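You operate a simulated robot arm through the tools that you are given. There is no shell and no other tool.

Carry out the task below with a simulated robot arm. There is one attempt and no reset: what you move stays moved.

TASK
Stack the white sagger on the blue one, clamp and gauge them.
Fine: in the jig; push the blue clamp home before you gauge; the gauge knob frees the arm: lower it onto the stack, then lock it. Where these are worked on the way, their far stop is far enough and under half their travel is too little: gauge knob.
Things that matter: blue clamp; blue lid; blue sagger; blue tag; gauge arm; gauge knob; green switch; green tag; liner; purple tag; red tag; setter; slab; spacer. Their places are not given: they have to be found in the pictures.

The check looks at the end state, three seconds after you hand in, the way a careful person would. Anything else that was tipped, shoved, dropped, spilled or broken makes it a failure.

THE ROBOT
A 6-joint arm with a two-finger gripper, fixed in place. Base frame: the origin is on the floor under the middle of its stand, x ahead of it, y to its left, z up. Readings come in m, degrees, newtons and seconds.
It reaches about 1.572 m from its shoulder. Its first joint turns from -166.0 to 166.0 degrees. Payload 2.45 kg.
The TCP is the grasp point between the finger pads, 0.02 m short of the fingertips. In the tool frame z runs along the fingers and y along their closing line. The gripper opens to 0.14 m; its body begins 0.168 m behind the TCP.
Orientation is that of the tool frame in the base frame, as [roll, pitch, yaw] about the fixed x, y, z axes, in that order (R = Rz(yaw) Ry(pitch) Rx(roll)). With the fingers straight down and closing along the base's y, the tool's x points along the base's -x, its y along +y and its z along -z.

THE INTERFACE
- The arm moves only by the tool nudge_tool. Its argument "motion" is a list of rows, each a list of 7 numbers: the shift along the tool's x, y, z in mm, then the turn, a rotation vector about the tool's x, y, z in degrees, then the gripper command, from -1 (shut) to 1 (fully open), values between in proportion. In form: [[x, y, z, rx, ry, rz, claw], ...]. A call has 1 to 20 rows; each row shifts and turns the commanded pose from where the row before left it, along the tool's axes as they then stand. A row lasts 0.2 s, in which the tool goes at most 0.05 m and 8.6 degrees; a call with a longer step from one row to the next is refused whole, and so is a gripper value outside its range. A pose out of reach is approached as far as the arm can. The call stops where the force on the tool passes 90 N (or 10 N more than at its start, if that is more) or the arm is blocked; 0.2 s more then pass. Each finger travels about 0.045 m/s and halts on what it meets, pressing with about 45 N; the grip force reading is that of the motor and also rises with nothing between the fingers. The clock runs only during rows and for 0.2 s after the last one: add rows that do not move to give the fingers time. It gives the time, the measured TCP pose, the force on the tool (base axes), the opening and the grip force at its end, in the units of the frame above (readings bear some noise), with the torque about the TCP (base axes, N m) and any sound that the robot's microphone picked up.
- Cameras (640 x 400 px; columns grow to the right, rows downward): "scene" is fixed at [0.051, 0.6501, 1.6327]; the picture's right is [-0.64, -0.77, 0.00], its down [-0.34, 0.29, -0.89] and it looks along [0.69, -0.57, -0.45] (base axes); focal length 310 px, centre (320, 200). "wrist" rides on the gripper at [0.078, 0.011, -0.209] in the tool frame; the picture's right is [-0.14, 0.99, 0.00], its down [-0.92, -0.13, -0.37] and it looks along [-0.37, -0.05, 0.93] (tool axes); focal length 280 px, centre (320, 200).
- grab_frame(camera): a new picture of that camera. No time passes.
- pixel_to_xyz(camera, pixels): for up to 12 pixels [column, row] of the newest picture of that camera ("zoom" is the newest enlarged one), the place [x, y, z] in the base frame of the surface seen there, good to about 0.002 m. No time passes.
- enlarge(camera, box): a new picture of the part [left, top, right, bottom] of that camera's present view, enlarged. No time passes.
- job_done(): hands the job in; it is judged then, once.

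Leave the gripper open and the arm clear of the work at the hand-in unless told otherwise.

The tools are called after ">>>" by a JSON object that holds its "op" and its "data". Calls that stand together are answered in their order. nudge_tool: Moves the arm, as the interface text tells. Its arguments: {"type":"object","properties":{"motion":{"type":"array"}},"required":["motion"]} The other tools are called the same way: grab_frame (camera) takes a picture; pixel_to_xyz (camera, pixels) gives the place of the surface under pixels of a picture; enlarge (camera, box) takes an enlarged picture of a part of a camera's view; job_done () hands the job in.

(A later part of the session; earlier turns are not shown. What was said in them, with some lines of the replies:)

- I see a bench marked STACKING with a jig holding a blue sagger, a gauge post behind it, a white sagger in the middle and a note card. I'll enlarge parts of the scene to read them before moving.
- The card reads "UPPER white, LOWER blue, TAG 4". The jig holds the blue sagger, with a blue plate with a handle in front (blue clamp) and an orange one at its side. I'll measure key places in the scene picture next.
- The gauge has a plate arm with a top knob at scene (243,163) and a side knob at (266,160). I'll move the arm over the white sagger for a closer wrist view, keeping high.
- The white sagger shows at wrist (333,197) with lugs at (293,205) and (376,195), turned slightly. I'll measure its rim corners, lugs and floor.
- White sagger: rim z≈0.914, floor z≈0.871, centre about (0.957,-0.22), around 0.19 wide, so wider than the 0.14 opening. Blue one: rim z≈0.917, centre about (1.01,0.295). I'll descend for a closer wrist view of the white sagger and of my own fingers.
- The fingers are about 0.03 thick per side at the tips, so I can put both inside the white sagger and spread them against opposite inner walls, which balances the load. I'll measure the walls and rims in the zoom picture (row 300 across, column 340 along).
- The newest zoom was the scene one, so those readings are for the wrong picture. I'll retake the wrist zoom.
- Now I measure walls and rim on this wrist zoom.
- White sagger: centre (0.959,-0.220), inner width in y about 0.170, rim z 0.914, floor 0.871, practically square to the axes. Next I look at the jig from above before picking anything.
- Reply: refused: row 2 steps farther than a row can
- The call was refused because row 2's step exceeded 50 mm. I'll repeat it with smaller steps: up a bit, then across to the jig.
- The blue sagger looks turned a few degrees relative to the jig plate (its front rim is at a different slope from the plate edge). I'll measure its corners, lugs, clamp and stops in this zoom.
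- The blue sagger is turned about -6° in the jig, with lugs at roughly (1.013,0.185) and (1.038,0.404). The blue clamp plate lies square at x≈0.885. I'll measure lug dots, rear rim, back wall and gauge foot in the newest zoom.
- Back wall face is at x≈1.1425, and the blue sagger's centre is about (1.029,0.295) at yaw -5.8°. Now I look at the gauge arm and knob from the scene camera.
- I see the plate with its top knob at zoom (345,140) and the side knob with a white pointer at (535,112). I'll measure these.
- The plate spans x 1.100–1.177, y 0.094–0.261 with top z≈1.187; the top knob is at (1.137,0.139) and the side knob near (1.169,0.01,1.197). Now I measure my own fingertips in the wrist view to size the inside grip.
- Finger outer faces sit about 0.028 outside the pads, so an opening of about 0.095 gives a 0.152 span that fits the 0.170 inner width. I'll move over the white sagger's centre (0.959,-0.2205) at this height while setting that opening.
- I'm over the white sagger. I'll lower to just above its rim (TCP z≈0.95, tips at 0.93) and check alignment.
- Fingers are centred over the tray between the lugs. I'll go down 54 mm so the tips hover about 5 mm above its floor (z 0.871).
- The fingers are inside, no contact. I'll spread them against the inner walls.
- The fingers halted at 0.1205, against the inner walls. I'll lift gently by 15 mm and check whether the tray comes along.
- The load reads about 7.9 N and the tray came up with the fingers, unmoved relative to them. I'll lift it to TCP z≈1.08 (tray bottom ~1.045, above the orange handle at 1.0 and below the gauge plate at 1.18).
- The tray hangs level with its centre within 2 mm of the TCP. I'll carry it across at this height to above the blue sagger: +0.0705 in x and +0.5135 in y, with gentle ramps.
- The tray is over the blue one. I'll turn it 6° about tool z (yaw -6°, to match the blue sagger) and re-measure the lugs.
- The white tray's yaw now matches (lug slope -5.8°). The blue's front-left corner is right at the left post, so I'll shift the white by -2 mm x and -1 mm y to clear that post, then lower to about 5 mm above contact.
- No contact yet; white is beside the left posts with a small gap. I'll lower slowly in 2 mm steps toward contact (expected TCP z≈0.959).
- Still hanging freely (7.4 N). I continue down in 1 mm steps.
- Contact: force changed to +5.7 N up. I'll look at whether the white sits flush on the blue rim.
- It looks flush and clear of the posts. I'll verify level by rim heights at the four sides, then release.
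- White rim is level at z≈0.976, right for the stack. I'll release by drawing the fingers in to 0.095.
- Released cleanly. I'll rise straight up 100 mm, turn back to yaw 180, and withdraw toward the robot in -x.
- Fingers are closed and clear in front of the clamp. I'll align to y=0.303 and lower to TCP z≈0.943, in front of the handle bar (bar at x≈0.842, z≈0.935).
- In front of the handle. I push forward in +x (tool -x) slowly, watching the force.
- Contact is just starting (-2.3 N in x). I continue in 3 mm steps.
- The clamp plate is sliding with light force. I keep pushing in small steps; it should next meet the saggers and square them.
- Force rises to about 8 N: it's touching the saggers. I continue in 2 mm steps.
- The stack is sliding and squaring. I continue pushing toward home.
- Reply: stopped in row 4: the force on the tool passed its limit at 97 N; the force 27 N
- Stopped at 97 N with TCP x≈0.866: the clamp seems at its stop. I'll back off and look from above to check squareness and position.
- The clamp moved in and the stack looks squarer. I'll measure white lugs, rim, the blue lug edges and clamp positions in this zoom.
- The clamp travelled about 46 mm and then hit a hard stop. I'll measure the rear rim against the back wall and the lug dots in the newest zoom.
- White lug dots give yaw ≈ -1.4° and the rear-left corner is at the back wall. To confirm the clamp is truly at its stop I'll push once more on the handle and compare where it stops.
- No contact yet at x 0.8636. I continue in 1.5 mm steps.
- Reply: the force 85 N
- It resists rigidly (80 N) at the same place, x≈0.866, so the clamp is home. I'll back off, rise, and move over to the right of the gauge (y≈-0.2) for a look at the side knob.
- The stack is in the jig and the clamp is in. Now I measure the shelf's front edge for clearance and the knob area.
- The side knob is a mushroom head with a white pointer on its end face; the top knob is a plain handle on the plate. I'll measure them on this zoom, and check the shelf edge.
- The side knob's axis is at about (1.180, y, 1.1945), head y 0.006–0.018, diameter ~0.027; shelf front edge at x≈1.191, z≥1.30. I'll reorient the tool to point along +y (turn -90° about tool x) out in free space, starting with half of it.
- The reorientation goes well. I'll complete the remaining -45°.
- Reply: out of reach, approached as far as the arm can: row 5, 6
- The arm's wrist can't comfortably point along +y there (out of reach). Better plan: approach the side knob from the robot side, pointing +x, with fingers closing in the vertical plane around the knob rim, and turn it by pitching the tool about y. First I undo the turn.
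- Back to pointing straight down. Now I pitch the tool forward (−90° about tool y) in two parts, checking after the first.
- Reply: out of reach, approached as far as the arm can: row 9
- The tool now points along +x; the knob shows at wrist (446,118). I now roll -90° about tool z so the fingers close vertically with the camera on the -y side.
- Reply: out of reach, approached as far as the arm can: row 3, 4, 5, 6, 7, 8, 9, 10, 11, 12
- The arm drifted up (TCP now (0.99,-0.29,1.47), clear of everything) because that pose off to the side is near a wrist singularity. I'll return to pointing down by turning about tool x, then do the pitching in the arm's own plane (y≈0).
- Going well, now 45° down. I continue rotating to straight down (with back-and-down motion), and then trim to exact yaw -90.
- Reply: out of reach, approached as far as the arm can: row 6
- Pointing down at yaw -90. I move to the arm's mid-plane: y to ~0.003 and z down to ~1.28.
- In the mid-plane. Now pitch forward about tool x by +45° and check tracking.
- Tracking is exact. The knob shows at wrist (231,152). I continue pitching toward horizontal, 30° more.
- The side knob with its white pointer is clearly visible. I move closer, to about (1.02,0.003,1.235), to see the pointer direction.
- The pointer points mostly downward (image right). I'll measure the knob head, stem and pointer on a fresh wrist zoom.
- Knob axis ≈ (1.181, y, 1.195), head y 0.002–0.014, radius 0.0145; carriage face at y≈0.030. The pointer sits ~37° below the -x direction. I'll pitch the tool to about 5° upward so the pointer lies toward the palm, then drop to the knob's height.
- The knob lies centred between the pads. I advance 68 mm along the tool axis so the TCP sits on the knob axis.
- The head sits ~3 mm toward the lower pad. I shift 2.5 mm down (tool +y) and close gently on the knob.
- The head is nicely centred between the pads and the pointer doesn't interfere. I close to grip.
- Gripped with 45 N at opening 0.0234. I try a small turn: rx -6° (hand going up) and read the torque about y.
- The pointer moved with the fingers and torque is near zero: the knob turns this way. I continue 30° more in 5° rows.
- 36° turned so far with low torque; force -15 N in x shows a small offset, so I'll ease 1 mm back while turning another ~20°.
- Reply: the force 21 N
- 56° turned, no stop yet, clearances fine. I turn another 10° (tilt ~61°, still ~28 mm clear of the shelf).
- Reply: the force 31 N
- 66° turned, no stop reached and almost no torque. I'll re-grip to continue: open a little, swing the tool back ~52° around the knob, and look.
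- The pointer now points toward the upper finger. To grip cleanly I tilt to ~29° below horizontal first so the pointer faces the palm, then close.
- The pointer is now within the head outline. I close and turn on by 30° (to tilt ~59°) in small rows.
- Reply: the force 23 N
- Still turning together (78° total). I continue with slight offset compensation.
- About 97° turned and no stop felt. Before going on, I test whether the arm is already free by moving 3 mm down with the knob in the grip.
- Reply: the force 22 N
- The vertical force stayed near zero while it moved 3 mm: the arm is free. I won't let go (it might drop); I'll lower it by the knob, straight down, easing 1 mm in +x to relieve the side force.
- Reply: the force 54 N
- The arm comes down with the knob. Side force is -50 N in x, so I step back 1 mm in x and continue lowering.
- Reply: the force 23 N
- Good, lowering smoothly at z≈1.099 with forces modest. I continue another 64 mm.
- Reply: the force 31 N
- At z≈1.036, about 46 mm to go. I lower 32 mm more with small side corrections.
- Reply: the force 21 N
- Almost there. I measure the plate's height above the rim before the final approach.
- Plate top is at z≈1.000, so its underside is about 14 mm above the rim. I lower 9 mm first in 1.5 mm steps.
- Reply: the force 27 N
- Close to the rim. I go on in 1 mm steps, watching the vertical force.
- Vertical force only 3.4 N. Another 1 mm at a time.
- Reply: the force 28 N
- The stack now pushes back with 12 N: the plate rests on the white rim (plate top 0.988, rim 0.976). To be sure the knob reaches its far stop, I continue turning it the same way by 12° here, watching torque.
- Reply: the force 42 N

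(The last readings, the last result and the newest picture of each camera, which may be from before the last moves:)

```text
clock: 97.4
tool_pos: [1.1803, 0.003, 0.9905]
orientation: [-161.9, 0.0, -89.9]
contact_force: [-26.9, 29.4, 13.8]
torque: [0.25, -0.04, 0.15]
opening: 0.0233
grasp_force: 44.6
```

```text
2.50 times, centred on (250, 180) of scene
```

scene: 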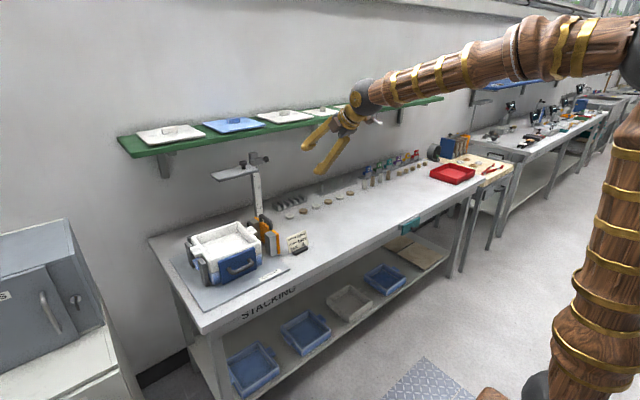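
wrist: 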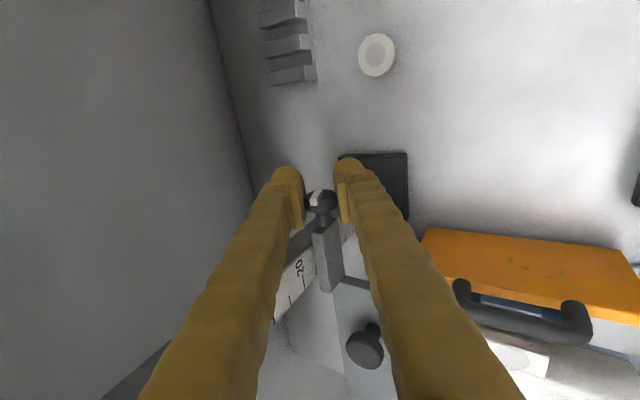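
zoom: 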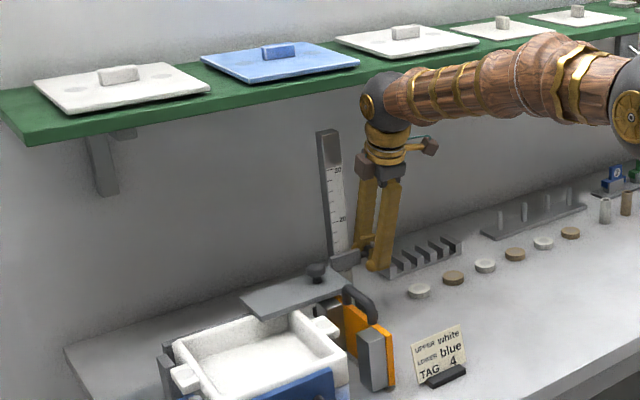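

No stop yet at ~110° (torque still ~0). I'll re-grip once more to take it on to the far stop: open, swing back 32°, look.

>>> {"op": "nudge_tool", "data": {"motion": [[0, 0, 0, 0, 0, 0, -0.3], [0, 0, 0, 0, 0, 0, -0.3], [0, 0, 0, 8, 0, 0, -0.3], [0, 0, 0, 8, 0, 0, -0.3], [0, 0, 0, 8, 0, 0, -0.3], [0, 0, 0, 8, 0, 0, -0.3], [0, 0, 0, 0, 0, 0, -0.5], [0, 0, 0, 0, 0, 0, -0.5]]}}

>>> {"op": "enlarge", "data": {"camera": "wrist", "box": [260, 130, 380, 220]}}

>>> {"op": "enlarge", "data": {"camera": "scene", "box": [200, 170, 300, 260]}}

```text
clock: 99.2
tool_pos: [1.1794, 0.0042, 0.9905]
orientation: [-130.1, 0.0, -89.9]
contact_force: [0.5, 0.5, 0.1]
torque: [-0.01, -0.01, 0.03]
opening: 0.0352
grasp_force: 0.0
```

```text
4.44 times, centred on (320, 175) of wrist
```

zoom: 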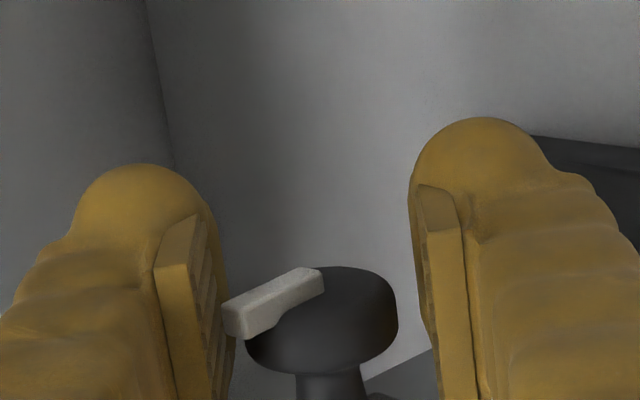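

```text
4.44 times, centred on (250, 215) of scene
```

zoom: 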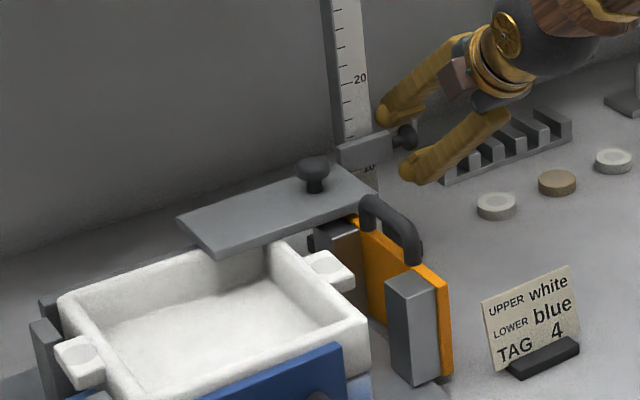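

The pointer now sticks out toward the upper finger here, so I tilt 20° further down (pointer inside the gap), grip again and turn the last bit.

>>> {"op": "nudge_tool", "data": {"motion": [[0, 0, 0, 0, 0, 0, -0.3], [0, 0, 0, -7, 0, 0, -0.3], [0, 0, 0, -7, 0, 0, -0.3], [0, 0, 0, -6, 0, 0, -0.3], [0, 0, 0, 0, 0, 0, -0.5], [0, 0, 0, 0, 0, 0, -0.5]]}}

>>> {"op": "enlarge", "data": {"camera": "wrist", "box": [260, 130, 380, 220]}}

```text
clock: 100.6
tool_pos: [1.181, 0.0039, 0.9906]
orientation: [-150.0, 0.1, -89.9]
contact_force: [-1.2, 0.4, -0.1]
torque: [0.02, 0.02, 0.03]
opening: 0.0352
grasp_force: 0.0
```

```text
4.44 times, centred on (320, 175) of wrist
```

zoom: 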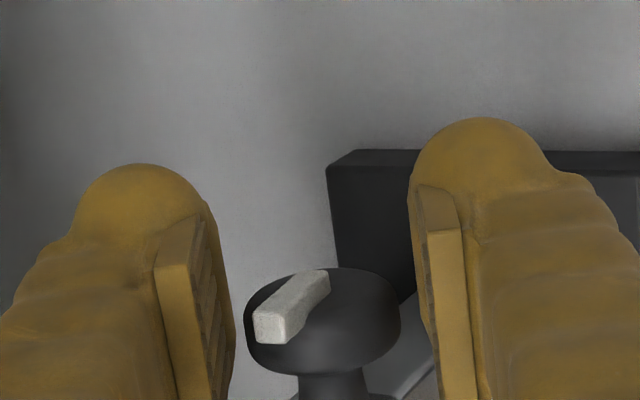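

The pointer is inside the outline. I grip and turn 16° more in 4° rows.

>>> {"op": "nudge_tool", "data": {"motion": [[0, 0, 0, 0, 0, 0, -1], [0, 0, 0, 0, 0, 0, -1], [0, 0, 0, 0, 0, 0, -1], [0, 0, 0, -4, 0, 0, -1], [0, 0, 0, -4, 0, 0, -1], [0, 0, 0, -4, 0, 0, -1], [0, 0, 0, -4, 0, 0, -1], [0, 0, 0, 0, 0, 0, -1]]}}

>>> {"op": "enlarge", "data": {"camera": "wrist", "box": [260, 130, 380, 220]}}

```text
clock: 102.4
tool_pos: [1.1799, 0.0035, 0.9896]
orientation: [-165.9, 0.0, -89.9]
contact_force: [1.4, -1.2, -4.0]
torque: [-0.03, -0.31, -0.01]
opening: 0.0234
grasp_force: 45.1
```

```text
4.44 times, centred on (320, 175) of wrist
```

zoom: 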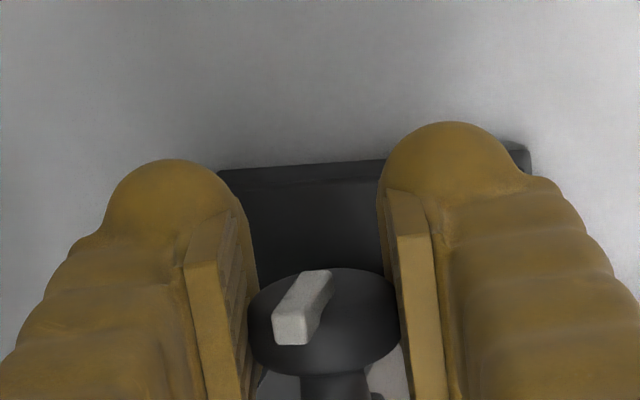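

The knob stopped and the pads slipped slightly (torque -0.31): that's the far stop. Now I press the arm gently down onto the stack again before locking: 1 mm down and read the vertical force.

>>> {"op": "nudge_tool", "data": {"motion": [[0, 0.24, 0.97, 0, 0, 0, -1], [0, 0, 0, 0, 0, 0, -1]]}}

>>> {"op": "enlarge", "data": {"camera": "scene", "box": [200, 180, 280, 250]}}

>>> {"op": "pixel_to_xyz", "data": {"camera": "zoom", "pixels": [[230, 250], [300, 210], [400, 170], [330, 215], [150, 290], [330, 260], [60, 335], [400, 330]]}}

```text
clock: 103.0
tool_pos: [1.1807, 0.0037, 0.989]
orientation: [-166.1, 0.0, -89.9]
contact_force: [6.4, 1.7, 1.4]
torque: [0.0, -0.04, -0.03]
opening: 0.0234
grasp_force: 45.0
```

```text
5.71 times, centred on (240, 215) of scene
```

zoom: 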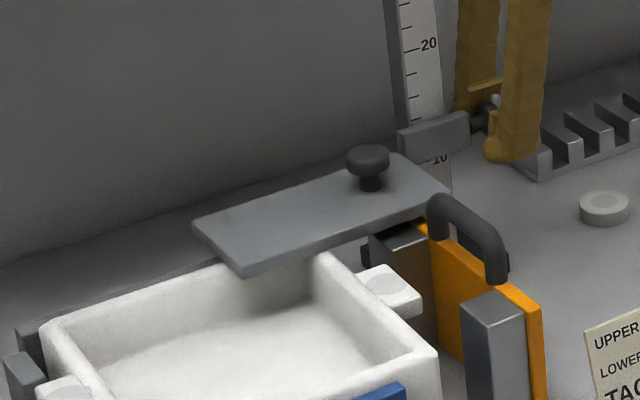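

```text
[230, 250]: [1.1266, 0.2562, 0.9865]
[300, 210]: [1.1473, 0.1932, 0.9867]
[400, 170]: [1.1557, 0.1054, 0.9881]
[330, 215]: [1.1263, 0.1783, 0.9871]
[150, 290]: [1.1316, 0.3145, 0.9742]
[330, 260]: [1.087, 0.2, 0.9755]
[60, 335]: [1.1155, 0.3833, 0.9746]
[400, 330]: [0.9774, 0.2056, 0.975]
```

Force still small (1.4 N). Another millimetre down.

>>> {"op": "nudge_tool", "data": {"motion": [[0, 0.24, 0.97, 0, 0, 0, -1], [0, 0, 0, 0, 0, 0, -1]]}}

```text
clock: 103.6
tool_pos: [1.1794, 0.0048, 0.9883]
orientation: [-165.9, 0.0, -89.8]
contact_force: [-1.2, -3.1, 14.1]
torque: [0.14, 0.01, 0.04]
opening: 0.0234
grasp_force: 45.2
```

Now 14 N on the stack. I turn the knob back (rx positive) 32° first while holding this height.

>>> {"op": "nudge_tool", "data": {"motion": [[0, 0, 0, 4, 0, 0, -1], [0, 0, 0, 4, 0, 0, -1], [0, 0, 0, 4, 0, 0, -1], [0, 0, 0, 4, 0, 0, -1], [0, 0, 0, 4, 0, 0, -1], [0, 0, 0, 4, 0, 0, -1], [0, 0, 0, 4, 0, 0, -1], [0, 0, 0, 4, 0, 0, -1], [0, 0, 0, 0, 0, 0, -1]]}}

>>> {"op": "enlarge", "data": {"camera": "wrist", "box": [260, 130, 380, 220]}}

>>> {"op": "enlarge", "data": {"camera": "scene", "box": [180, 150, 320, 290]}}

```text
clock: 105.6
tool_pos: [1.1817, 0.0034, 0.9897]
orientation: [-133.8, 0.0, -89.9]
contact_force: [31.2, -6.8, 33.6]
torque: [0.34, 0.08, -0.24]
opening: 0.0236
grasp_force: 44.9
```

```text
4.44 times, centred on (320, 175) of wrist
```

zoom: 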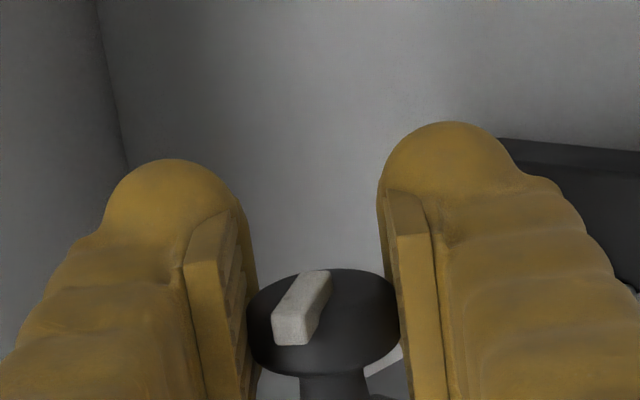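

```text
2.86 times, centred on (250, 220) of scene
```

zoom: 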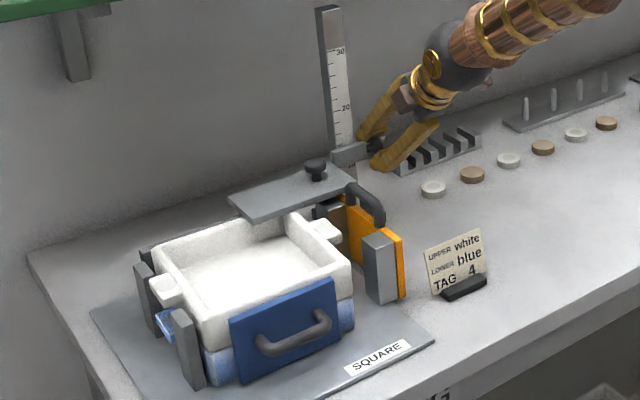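

The knob turns back with the grip; pressing is now 33 N so I ease 0.8 mm up and 0.6 mm in +x, and continue turning back 32° more.

>>> {"op": "nudge_tool", "data": {"motion": [[0, -1.0, -0.1, 0, 0, 0, -1], [0, 0, 0, 4, 0, 0, -1], [0, 0, 0, 4, 0, 0, -1], [0, 0, 0, 4, 0, 0, -1], [0, 0, 0, 4, 0, 0, -1], [0, 0, 0, 4, 0, 0, -1], [0, 0, 0, 4, 0, 0, -1], [0, 0, 0, 4, 0, 0, -1], [0, 0, 0, 4, 0, 0, -1], [0, 0, 0, 0, 0, 0, -1]]}}

>>> {"op": "enlarge", "data": {"camera": "wrist", "box": [260, 130, 380, 220]}}

>>> {"op": "enlarge", "data": {"camera": "scene", "box": [180, 150, 320, 290]}}

```text
clock: 107.8
tool_pos: [1.1819, 0.004, 0.9912]
orientation: [-101.9, -0.1, -89.9]
contact_force: [26.4, 1.3, 46.1]
torque: [0.39, 0.09, -0.21]
opening: 0.0234
grasp_force: 44.9
```

```text
4.44 times, centred on (320, 175) of wrist
```

zoom: 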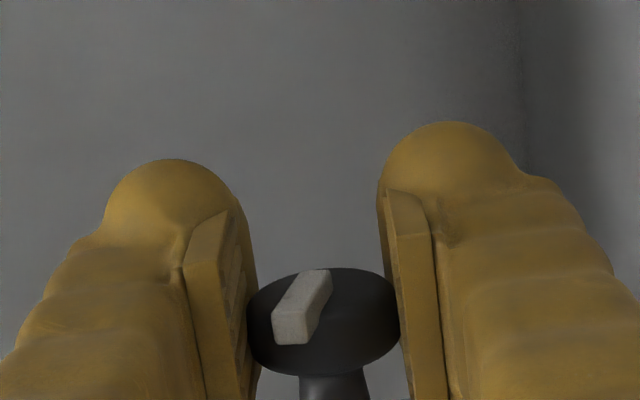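

```text
2.86 times, centred on (250, 220) of scene
```

zoom: 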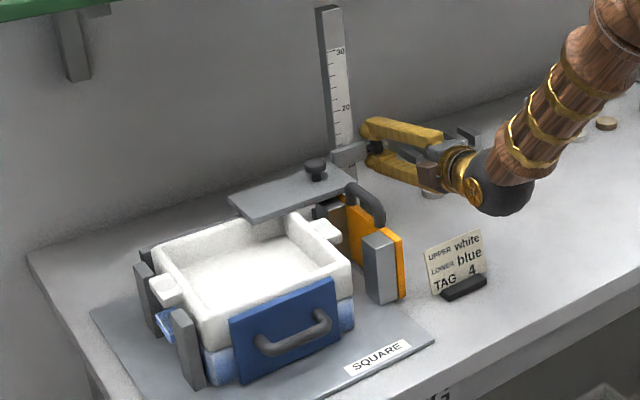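

Turned back 64°. I ease the 46 N press, open, and swing to ~60° tilt for the next re-grip.

>>> {"op": "nudge_tool", "data": {"motion": [[0, -1.27, 0.24, 0, 0, 0, -1], [0, 0, 0, 0, 0, 0, -0.3], [0, 0, 0, 0, 0, 0, -0.3], [0, 0, 0, -8, 0, 0, -0.3], [0, 0, 0, -8, 0, 0, -0.3], [0, 0, 0, -8, 0, 0, -0.3], [0, 0, 0, -8, 0, 0, -0.3], [0, 0, 0, -8, 0, 0, -0.3], [0, 0, 0, -8, 0, 0, -0.3], [0, 0, 0, 0, 0, 0, -0.5], [0, 0, 0, 0, 0, 0, -0.5]]}}

>>> {"op": "enlarge", "data": {"camera": "wrist", "box": [260, 130, 380, 220]}}

>>> {"op": "enlarge", "data": {"camera": "scene", "box": [200, 180, 280, 250]}}

>>> {"op": "pixel_to_xyz", "data": {"camera": "zoom", "pixels": [[230, 250], [300, 210], [400, 170], [330, 215], [150, 290], [330, 260], [60, 335], [400, 330]]}}

```text
clock: 110.2
tool_pos: [1.1824, 0.0046, 0.99]
orientation: [-150.0, 0.1, -90.0]
contact_force: [0.2, 0.7, 0.3]
torque: [-0.01, 0.02, 0.0]
opening: 0.0348
grasp_force: 0.1
```

```text
4.44 times, centred on (320, 175) of wrist
```

zoom: 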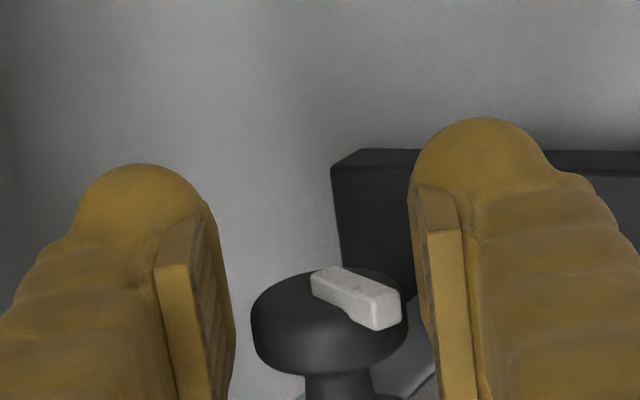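

```text
5.71 times, centred on (240, 215) of scene
```

zoom: 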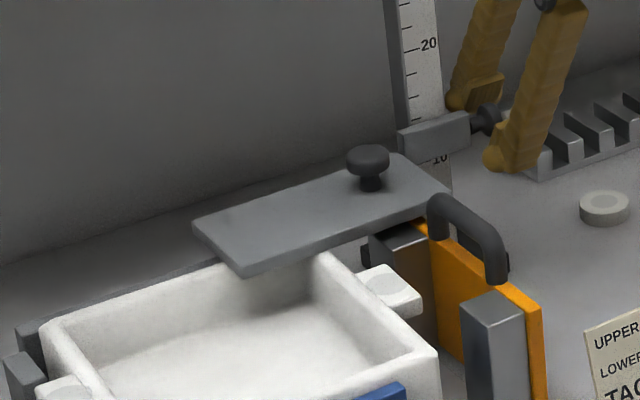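

```text
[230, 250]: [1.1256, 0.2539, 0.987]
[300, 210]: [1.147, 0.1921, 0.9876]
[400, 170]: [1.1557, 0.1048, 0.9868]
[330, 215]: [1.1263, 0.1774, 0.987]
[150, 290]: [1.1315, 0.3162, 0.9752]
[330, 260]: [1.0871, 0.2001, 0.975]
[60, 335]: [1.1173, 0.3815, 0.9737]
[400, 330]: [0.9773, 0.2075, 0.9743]
```

The plate height is unchanged (0.987). The pointer is inside the outline; I grip and turn back 28°.

>>> {"op": "nudge_tool", "data": {"motion": [[0, 0, 0, 0, 0, 0, -1], [0, 0, 0, 0, 0, 0, -1], [0, 0, 0, 0, 0, 0, -1], [0, 0, 0, 4, 0, 0, -1], [0, 0, 0, 4, 0, 0, -1], [0, 0, 0, 4, 0, 0, -1], [0, 0, 0, 4, 0, 0, -1], [0, 0, 0, 4, 0, 0, -1], [0, 0, 0, 4, 0, 0, -1], [0, 0, 0, 4, 0, 0, -1], [0, 0, 0, 0, 0, 0, -1]]}}

>>> {"op": "enlarge", "data": {"camera": "wrist", "box": [260, 130, 380, 220]}}

```text
clock: 112.6
tool_pos: [1.1826, 0.0038, 0.9889]
orientation: [-121.9, 0.0, -89.9]
contact_force: [6.1, 4.8, -2.0]
torque: [-0.04, 0.0, -0.07]
opening: 0.0234
grasp_force: 44.8
```

```text
4.44 times, centred on (320, 175) of wrist
```

zoom: 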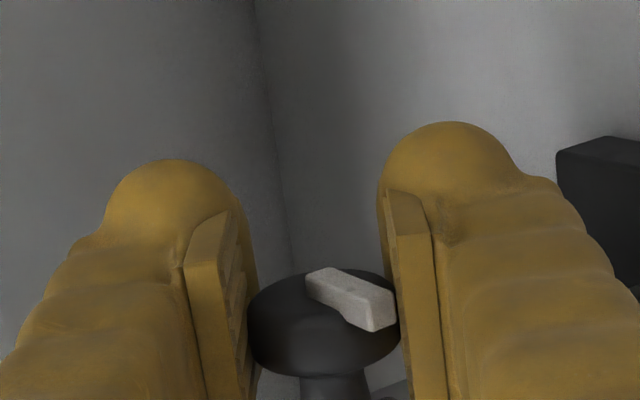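

Going well, forces low. I turn back another 24°.

>>> {"op": "nudge_tool", "data": {"motion": [[0, 0, 0, 4, 0, 0, -1], [0, 0, 0, 4, 0, 0, -1], [0, 0, 0, 4, 0, 0, -1], [0, 0, 0, 4, 0, 0, -1], [0, 0, 0, 4, 0, 0, -1], [0, 0, 0, 4, 0, 0, -1], [0, 0, 0, 0, 0, 0, -1]]}}

>>> {"op": "enlarge", "data": {"camera": "wrist", "box": [260, 130, 380, 220]}}

>>> {"op": "enlarge", "data": {"camera": "scene", "box": [180, 150, 320, 290]}}

```text
clock: 114.2
tool_pos: [1.1821, 0.0024, 0.9902]
orientation: [-97.8, 0.0, -89.9]
contact_force: [30.7, -0.6, 12.4]
torque: [0.08, 0.02, -0.21]
opening: 0.0234
grasp_force: 44.8
```

```text
4.44 times, centred on (320, 175) of wrist
```

zoom: 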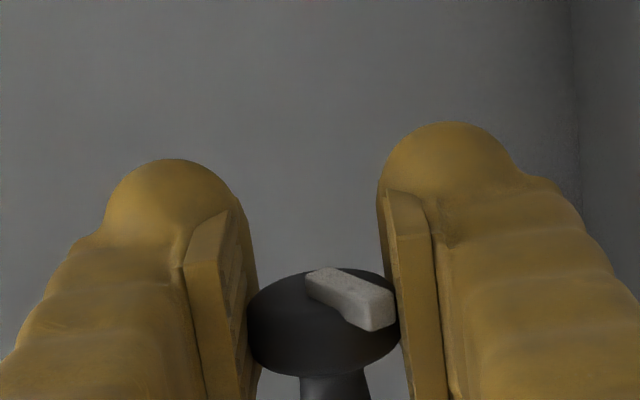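

```text
2.86 times, centred on (250, 220) of scene
```

zoom: 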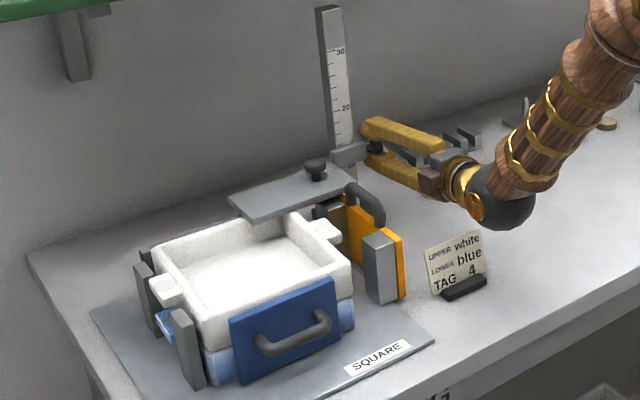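

Turned back 116° in all. Before turning the last few degrees, I check the clearance of the wrist ball above the card (zoom (500,225) vs card top (455,240)).

>>> {"op": "pixel_to_xyz", "data": {"camera": "zoom", "pixels": [[495, 225], [510, 228], [525, 222], [455, 238], [478, 232], [427, 248], [470, 225], [460, 268], [535, 190]]}}

>>> {"op": "enlarge", "data": {"camera": "scene", "box": [250, 190, 330, 260]}}

```text
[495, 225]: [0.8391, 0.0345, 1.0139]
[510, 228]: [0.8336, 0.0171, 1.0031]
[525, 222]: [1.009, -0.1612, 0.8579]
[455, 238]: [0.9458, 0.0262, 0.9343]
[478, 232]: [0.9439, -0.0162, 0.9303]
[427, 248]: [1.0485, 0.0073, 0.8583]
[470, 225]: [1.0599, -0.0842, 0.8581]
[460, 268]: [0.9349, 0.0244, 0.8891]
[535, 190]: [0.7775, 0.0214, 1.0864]
```

```text
5.71 times, centred on (290, 225) of scene
```

zoom: 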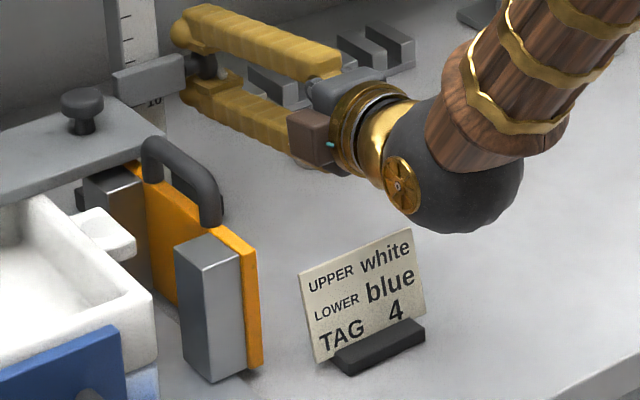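

The card top is at 0.934 and the hand above it at about 0.975, so I can turn about 4° more safely. I do it in 2° rows with a +0.5 mm x relief.

>>> {"op": "nudge_tool", "data": {"motion": [[0, 0, 0.5, 2, 0, 0, -1], [0, 0, 0, 2, 0, 0, -1], [0, 0, 0, 0, 0, 0, -1]]}}

>>> {"op": "enlarge", "data": {"camera": "wrist", "box": [260, 130, 380, 220]}}

```text
clock: 115.0
tool_pos: [1.183, 0.0035, 0.9908]
orientation: [-93.9, 0.0, -89.9]
contact_force: [-1.1, 0.4, 27.5]
torque: [0.2, 0.07, 0.02]
opening: 0.0234
grasp_force: 45.0
```

```text
4.44 times, centred on (320, 175) of wrist
```

zoom: 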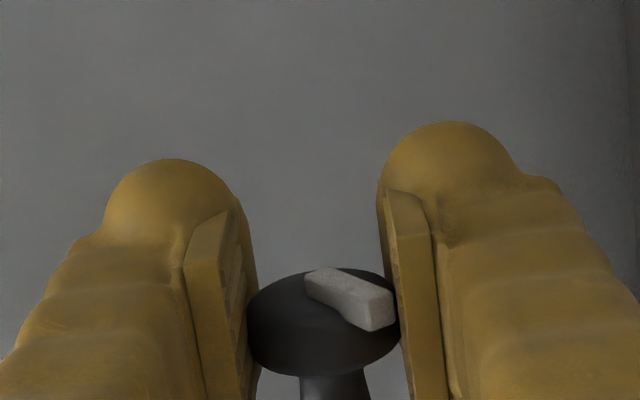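

Nearly at the original pointer position. I check the hand's underside height over the card before going on.

>>> {"op": "enlarge", "data": {"camera": "scene", "box": [250, 190, 330, 260]}}

>>> {"op": "pixel_to_xyz", "data": {"camera": "zoom", "pixels": [[310, 170], [340, 180], [375, 190], [400, 215], [450, 238], [480, 232], [410, 235], [300, 165], [330, 155]]}}

```text
5.71 times, centred on (290, 225) of scene
```

zoom: 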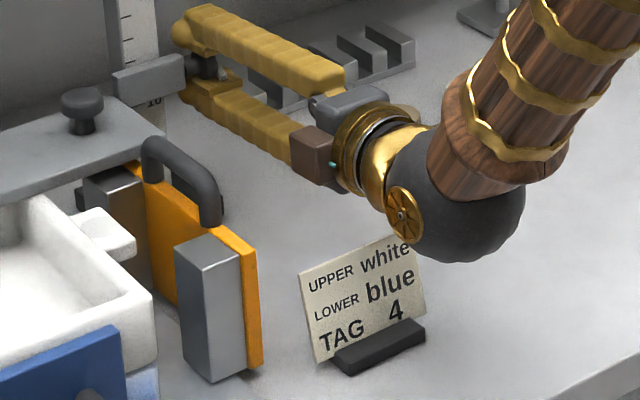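

```text
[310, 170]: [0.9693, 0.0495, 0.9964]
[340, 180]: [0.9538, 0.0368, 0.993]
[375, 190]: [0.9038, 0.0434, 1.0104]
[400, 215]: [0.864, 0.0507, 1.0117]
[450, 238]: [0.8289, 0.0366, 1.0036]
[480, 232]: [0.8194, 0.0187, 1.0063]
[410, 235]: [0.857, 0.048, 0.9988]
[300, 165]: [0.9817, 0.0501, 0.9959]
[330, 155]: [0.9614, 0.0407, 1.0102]
```

About 25 mm of clearance above the card. I turn 2° more with a small vertical relief and look for the stop.

>>> {"op": "nudge_tool", "data": {"motion": [[0, -0.8, 0, 1, 0, 0, -1], [0, 0, 0, 1.5, 0, 0, -1], [0, 0, 0, 0, 0, 0, -1]]}}

>>> {"op": "enlarge", "data": {"camera": "wrist", "box": [260, 130, 380, 220]}}

```text
clock: 115.8
tool_pos: [1.1816, 0.0038, 0.9895]
orientation: [-91.4, 0.1, -89.8]
contact_force: [12.1, 3.0, 25.2]
torque: [0.17, 0.29, -0.07]
opening: 0.0237
grasp_force: 45.1
```

```text
4.44 times, centred on (320, 175) of wrist
```

zoom: 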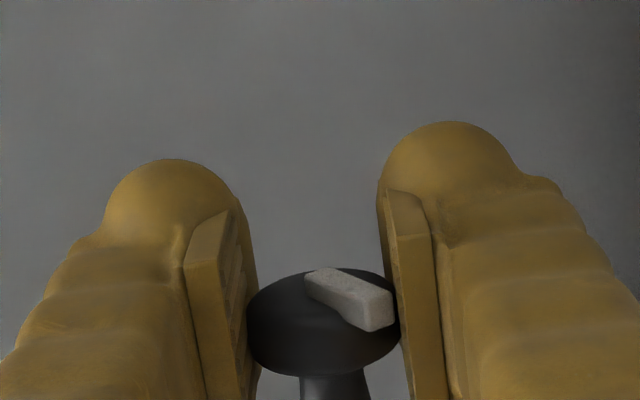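

Torque +0.29 N·m with slight slip: the lock stop is reached and the knob is locked. I open the fingers to let go of the knob.

>>> {"op": "nudge_tool", "data": {"motion": [[0, -0.8, 0, 0, 0, 0, -1], [0, 0, 0, 0, 0, 0, -0.1], [0, 0, 0, 0, 0, 0, -0.1], [0, 0, 0, 0, 0, 0, -0.1], [0, 0, 0, 0, 0, 0, -0.1]]}}

>>> {"op": "enlarge", "data": {"camera": "wrist", "box": [260, 130, 380, 220]}}

>>> {"op": "enlarge", "data": {"camera": "scene", "box": [200, 180, 280, 250]}}

>>> {"op": "pixel_to_xyz", "data": {"camera": "zoom", "pixels": [[230, 250], [300, 210], [400, 170], [330, 215], [150, 290], [330, 260], [60, 335], [400, 330]]}}

```text
clock: 117.0
tool_pos: [1.1814, 0.0036, 0.9913]
orientation: [-91.5, 0.0, -89.8]
contact_force: [0.0, -0.6, 0.5]
torque: [-0.01, 0.02, 0.01]
opening: 0.0629
grasp_force: 0.1
```

```text
4.44 times, centred on (320, 175) of wrist
```

zoom: 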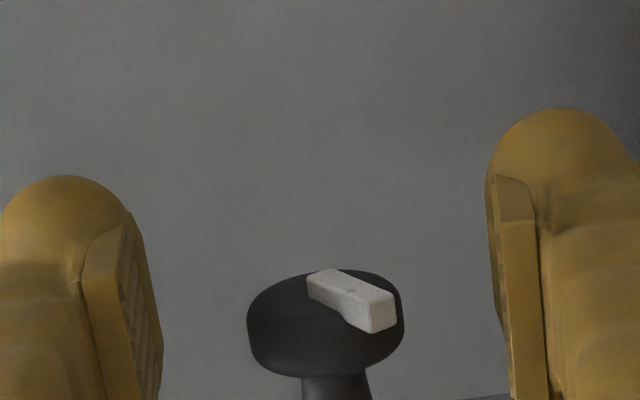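

```text
5.71 times, centred on (240, 215) of scene
```

zoom: 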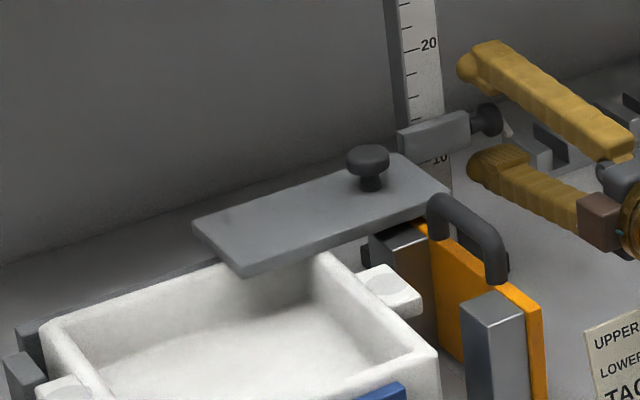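

```text
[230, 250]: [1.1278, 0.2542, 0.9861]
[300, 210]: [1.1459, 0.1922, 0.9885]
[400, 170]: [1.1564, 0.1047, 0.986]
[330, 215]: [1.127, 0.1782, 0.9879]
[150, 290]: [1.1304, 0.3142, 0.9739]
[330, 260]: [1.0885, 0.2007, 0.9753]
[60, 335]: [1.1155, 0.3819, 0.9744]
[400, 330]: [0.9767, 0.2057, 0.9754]
```

The plate stays at z≈0.987 on the rim and the pointer is back at its start position. I swing the hand up around the knob (open), then withdraw back and up along the tool axis.

>>> {"op": "nudge_tool", "data": {"motion": [[0, 0, 0, -6, 0, 0, -0.1], [0, 0, 0, -8, 0, 0, -0.1], [0, 0, 0, -8, 0, 0, -0.1], [0, 0, 0, -8, 0, 0, -0.1], [0, 0, -15, 0, 0, 0, -0.1], [0, 0, -30, 0, 0, 0, -0.1], [0, 0, -40, 0, 0, 0, -0.1], [0, 0, -45, 0, 0, 0, -0.1], [0, 0, -45, 0, 0, 0, -0.1], [0, 0, 0, 0, 0, 0, -0.1]]}}

>>> {"op": "grab_frame", "data": {"camera": "wrist"}}

>>> {"op": "grab_frame", "data": {"camera": "scene"}}

>>> {"op": "enlarge", "data": {"camera": "scene", "box": [180, 180, 300, 300]}}

```text
clock: 119.2
tool_pos: [1.0299, 0.004, 1.082]
orientation: [-121.5, 0.0, -89.9]
contact_force: [0.4, -0.1, 0.3]
torque: [0.0, 0.03, 0.01]
opening: 0.0627
grasp_force: 0.0
```

```text
taken
```

wrist: 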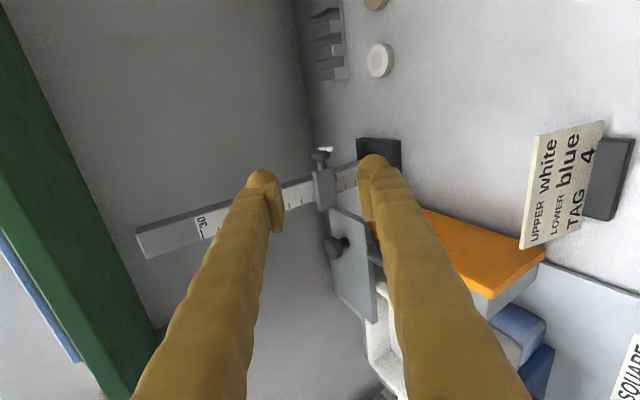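

```text
taken
```

scene: 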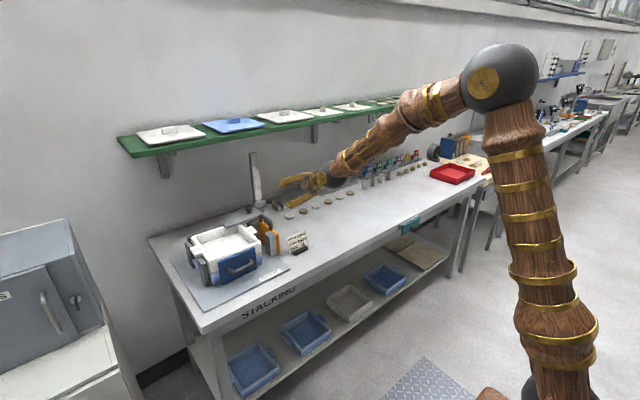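

```text
3.33 times, centred on (240, 240) of scene
```

zoom: 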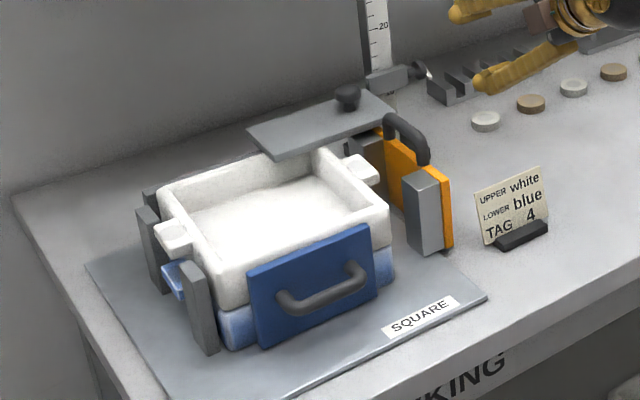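

Withdrawn cleanly. I check the knob pointer and the plate/rim contact in wrist zooms.

>>> {"op": "enlarge", "data": {"camera": "wrist", "box": [295, 135, 345, 175]}}

>>> {"op": "pixel_to_xyz", "data": {"camera": "zoom", "pixels": [[320, 120], [330, 125], [350, 130], [370, 140], [310, 160], [320, 200], [280, 180], [400, 180]]}}

>>> {"op": "enlarge", "data": {"camera": "scene", "box": [215, 195, 275, 245]}}

```text
10.00 times, centred on (320, 155) of wrist
```

zoom: 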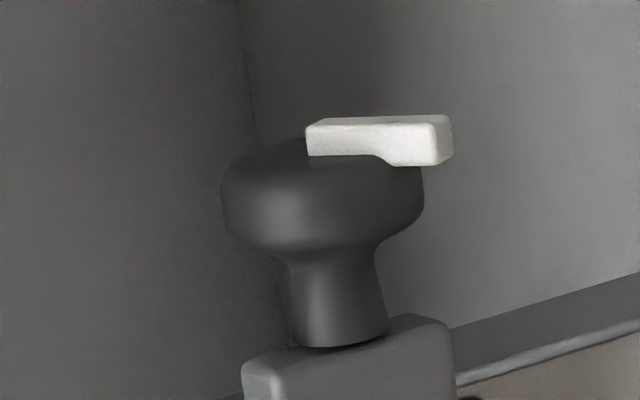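

```text
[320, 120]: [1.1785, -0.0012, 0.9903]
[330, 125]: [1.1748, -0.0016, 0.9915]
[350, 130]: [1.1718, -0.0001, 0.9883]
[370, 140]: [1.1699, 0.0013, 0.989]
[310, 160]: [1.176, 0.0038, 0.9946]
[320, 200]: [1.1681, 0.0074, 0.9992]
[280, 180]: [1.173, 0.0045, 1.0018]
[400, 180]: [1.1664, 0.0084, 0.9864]
```

```text
8.00 times, centred on (245, 220) of scene
```

zoom: 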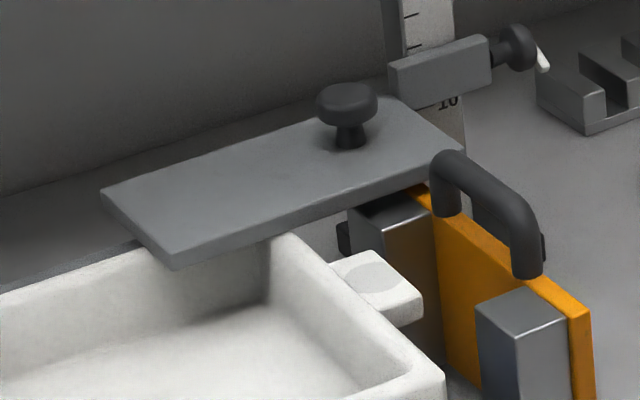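

The pointer matches its locked start position. I measure the plate's lower edge versus the rim to confirm contact.

>>> {"op": "pixel_to_xyz", "data": {"camera": "zoom", "pixels": [[174, 266], [174, 255], [260, 240], [260, 232], [290, 237], [275, 243], [230, 250], [140, 248], [320, 280], [60, 278]]}}

```text
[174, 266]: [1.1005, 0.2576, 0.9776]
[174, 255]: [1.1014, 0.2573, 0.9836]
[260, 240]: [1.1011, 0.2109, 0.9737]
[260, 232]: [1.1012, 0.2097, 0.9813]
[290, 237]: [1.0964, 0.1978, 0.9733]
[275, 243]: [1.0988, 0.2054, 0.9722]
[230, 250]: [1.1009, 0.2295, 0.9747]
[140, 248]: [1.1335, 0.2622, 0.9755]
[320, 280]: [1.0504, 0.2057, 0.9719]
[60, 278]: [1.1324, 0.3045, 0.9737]
```

The plate's underside (≈0.975) meets the rim (≈0.975): it rests on the stack. Now I withdraw the arm to a clear pose and open the gripper.

>>> {"op": "nudge_tool", "data": {"motion": [[0, 0, -45, 0, 0, 0, 0], [0, 0, -45, 0, 0, 0, 0.3], [0, 0, -45, 0, 0, 0, 0.6], [0, 0, -45, 0, 0, 0, 1], [0, 0, -20, -8, 0, 0, 1], [0, 0, -20, -8, 0, 0, 1], [0, 10, -10, -8, 0, 0, 1], [0, 20, 0, -8, 0, 0, 1], [0, 20, 0, -8, 0, 0, 1], [0, 20, 0, -8, 0, 0, 1], [0, 20, 0, -8, 0, 0, 1], [0, 0, 0, 0, 0, 0, 1], [0, 0, 0, 0, 0, 0, 1]]}}

>>> {"op": "grab_frame", "data": {"camera": "scene"}}

>>> {"op": "enlarge", "data": {"camera": "scene", "box": [140, 90, 480, 310]}}

>>> {"op": "grab_frame", "data": {"camera": "wrist"}}

```text
clock: 122.0
tool_pos: [0.7587, 0.0034, 1.1703]
orientation: [-177.5, -0.1, -89.9]
contact_force: [-0.2, -0.5, 0.2]
torque: [0.01, -0.01, 0.02]
opening: 0.14
grasp_force: 0.0
```

```text
taken
```

scene: 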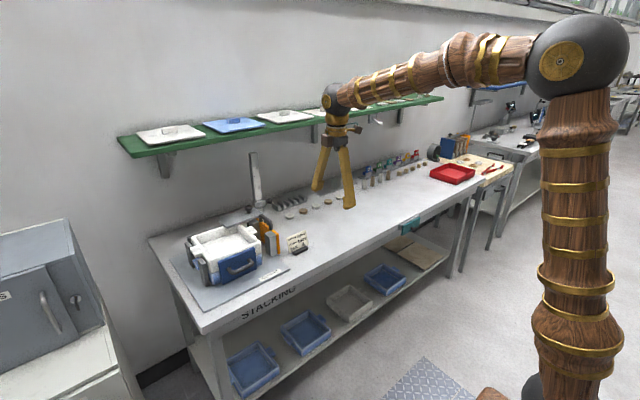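

```text
1.82 times, centred on (310, 200) of scene
```

zoom: 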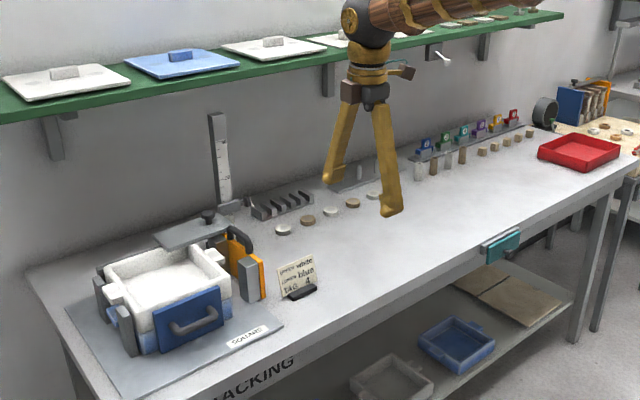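

```text
taken
```

wrist: 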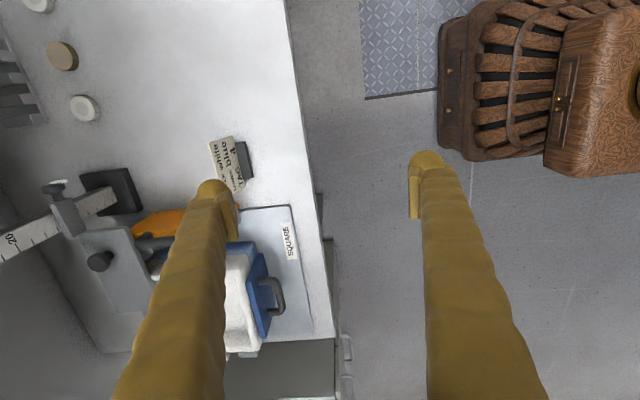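

The stack sits in the jig with the clamp in. The gauge arm rests on the rim and is locked, nothing else was disturbed, and the gripper is open and clear. I hand in the job.

>>> {"op": "job_done", "data": {}}

```text
The job is handed in.
```

I've handed in the job: the white sagger is stacked on the blue one in the jig, clamped and gauged. I haven't seen the check's verdict.

- **Stack:** The white sagger sits level on the blue one, rim at about z = 0.975. After clamping, both are still turned about 1.5–2° in the jig. The rear-left corner is at the back wall.
- **Blue clamp:** I pushed it home before gauging. It moved about 46 mm to a hard stop, and a second push stopped at the same place.
- **Gauge:** I turned the knob about 115° to its far stop. Before that, once the arm came free at about 97°, I lowered it by the knob onto the white rim. I then turned the knob back to its start stop, so the pointer matches where it began. The plate's underside and the rim both measure about z = 0.975.

The card by the jig also reads "TAG 4". Your task didn't ask for a tag, so I left the tags alone. I didn't touch the orange clamp either. Nothing else looked moved in the final pictures, and the gripper is open and clear of the work.
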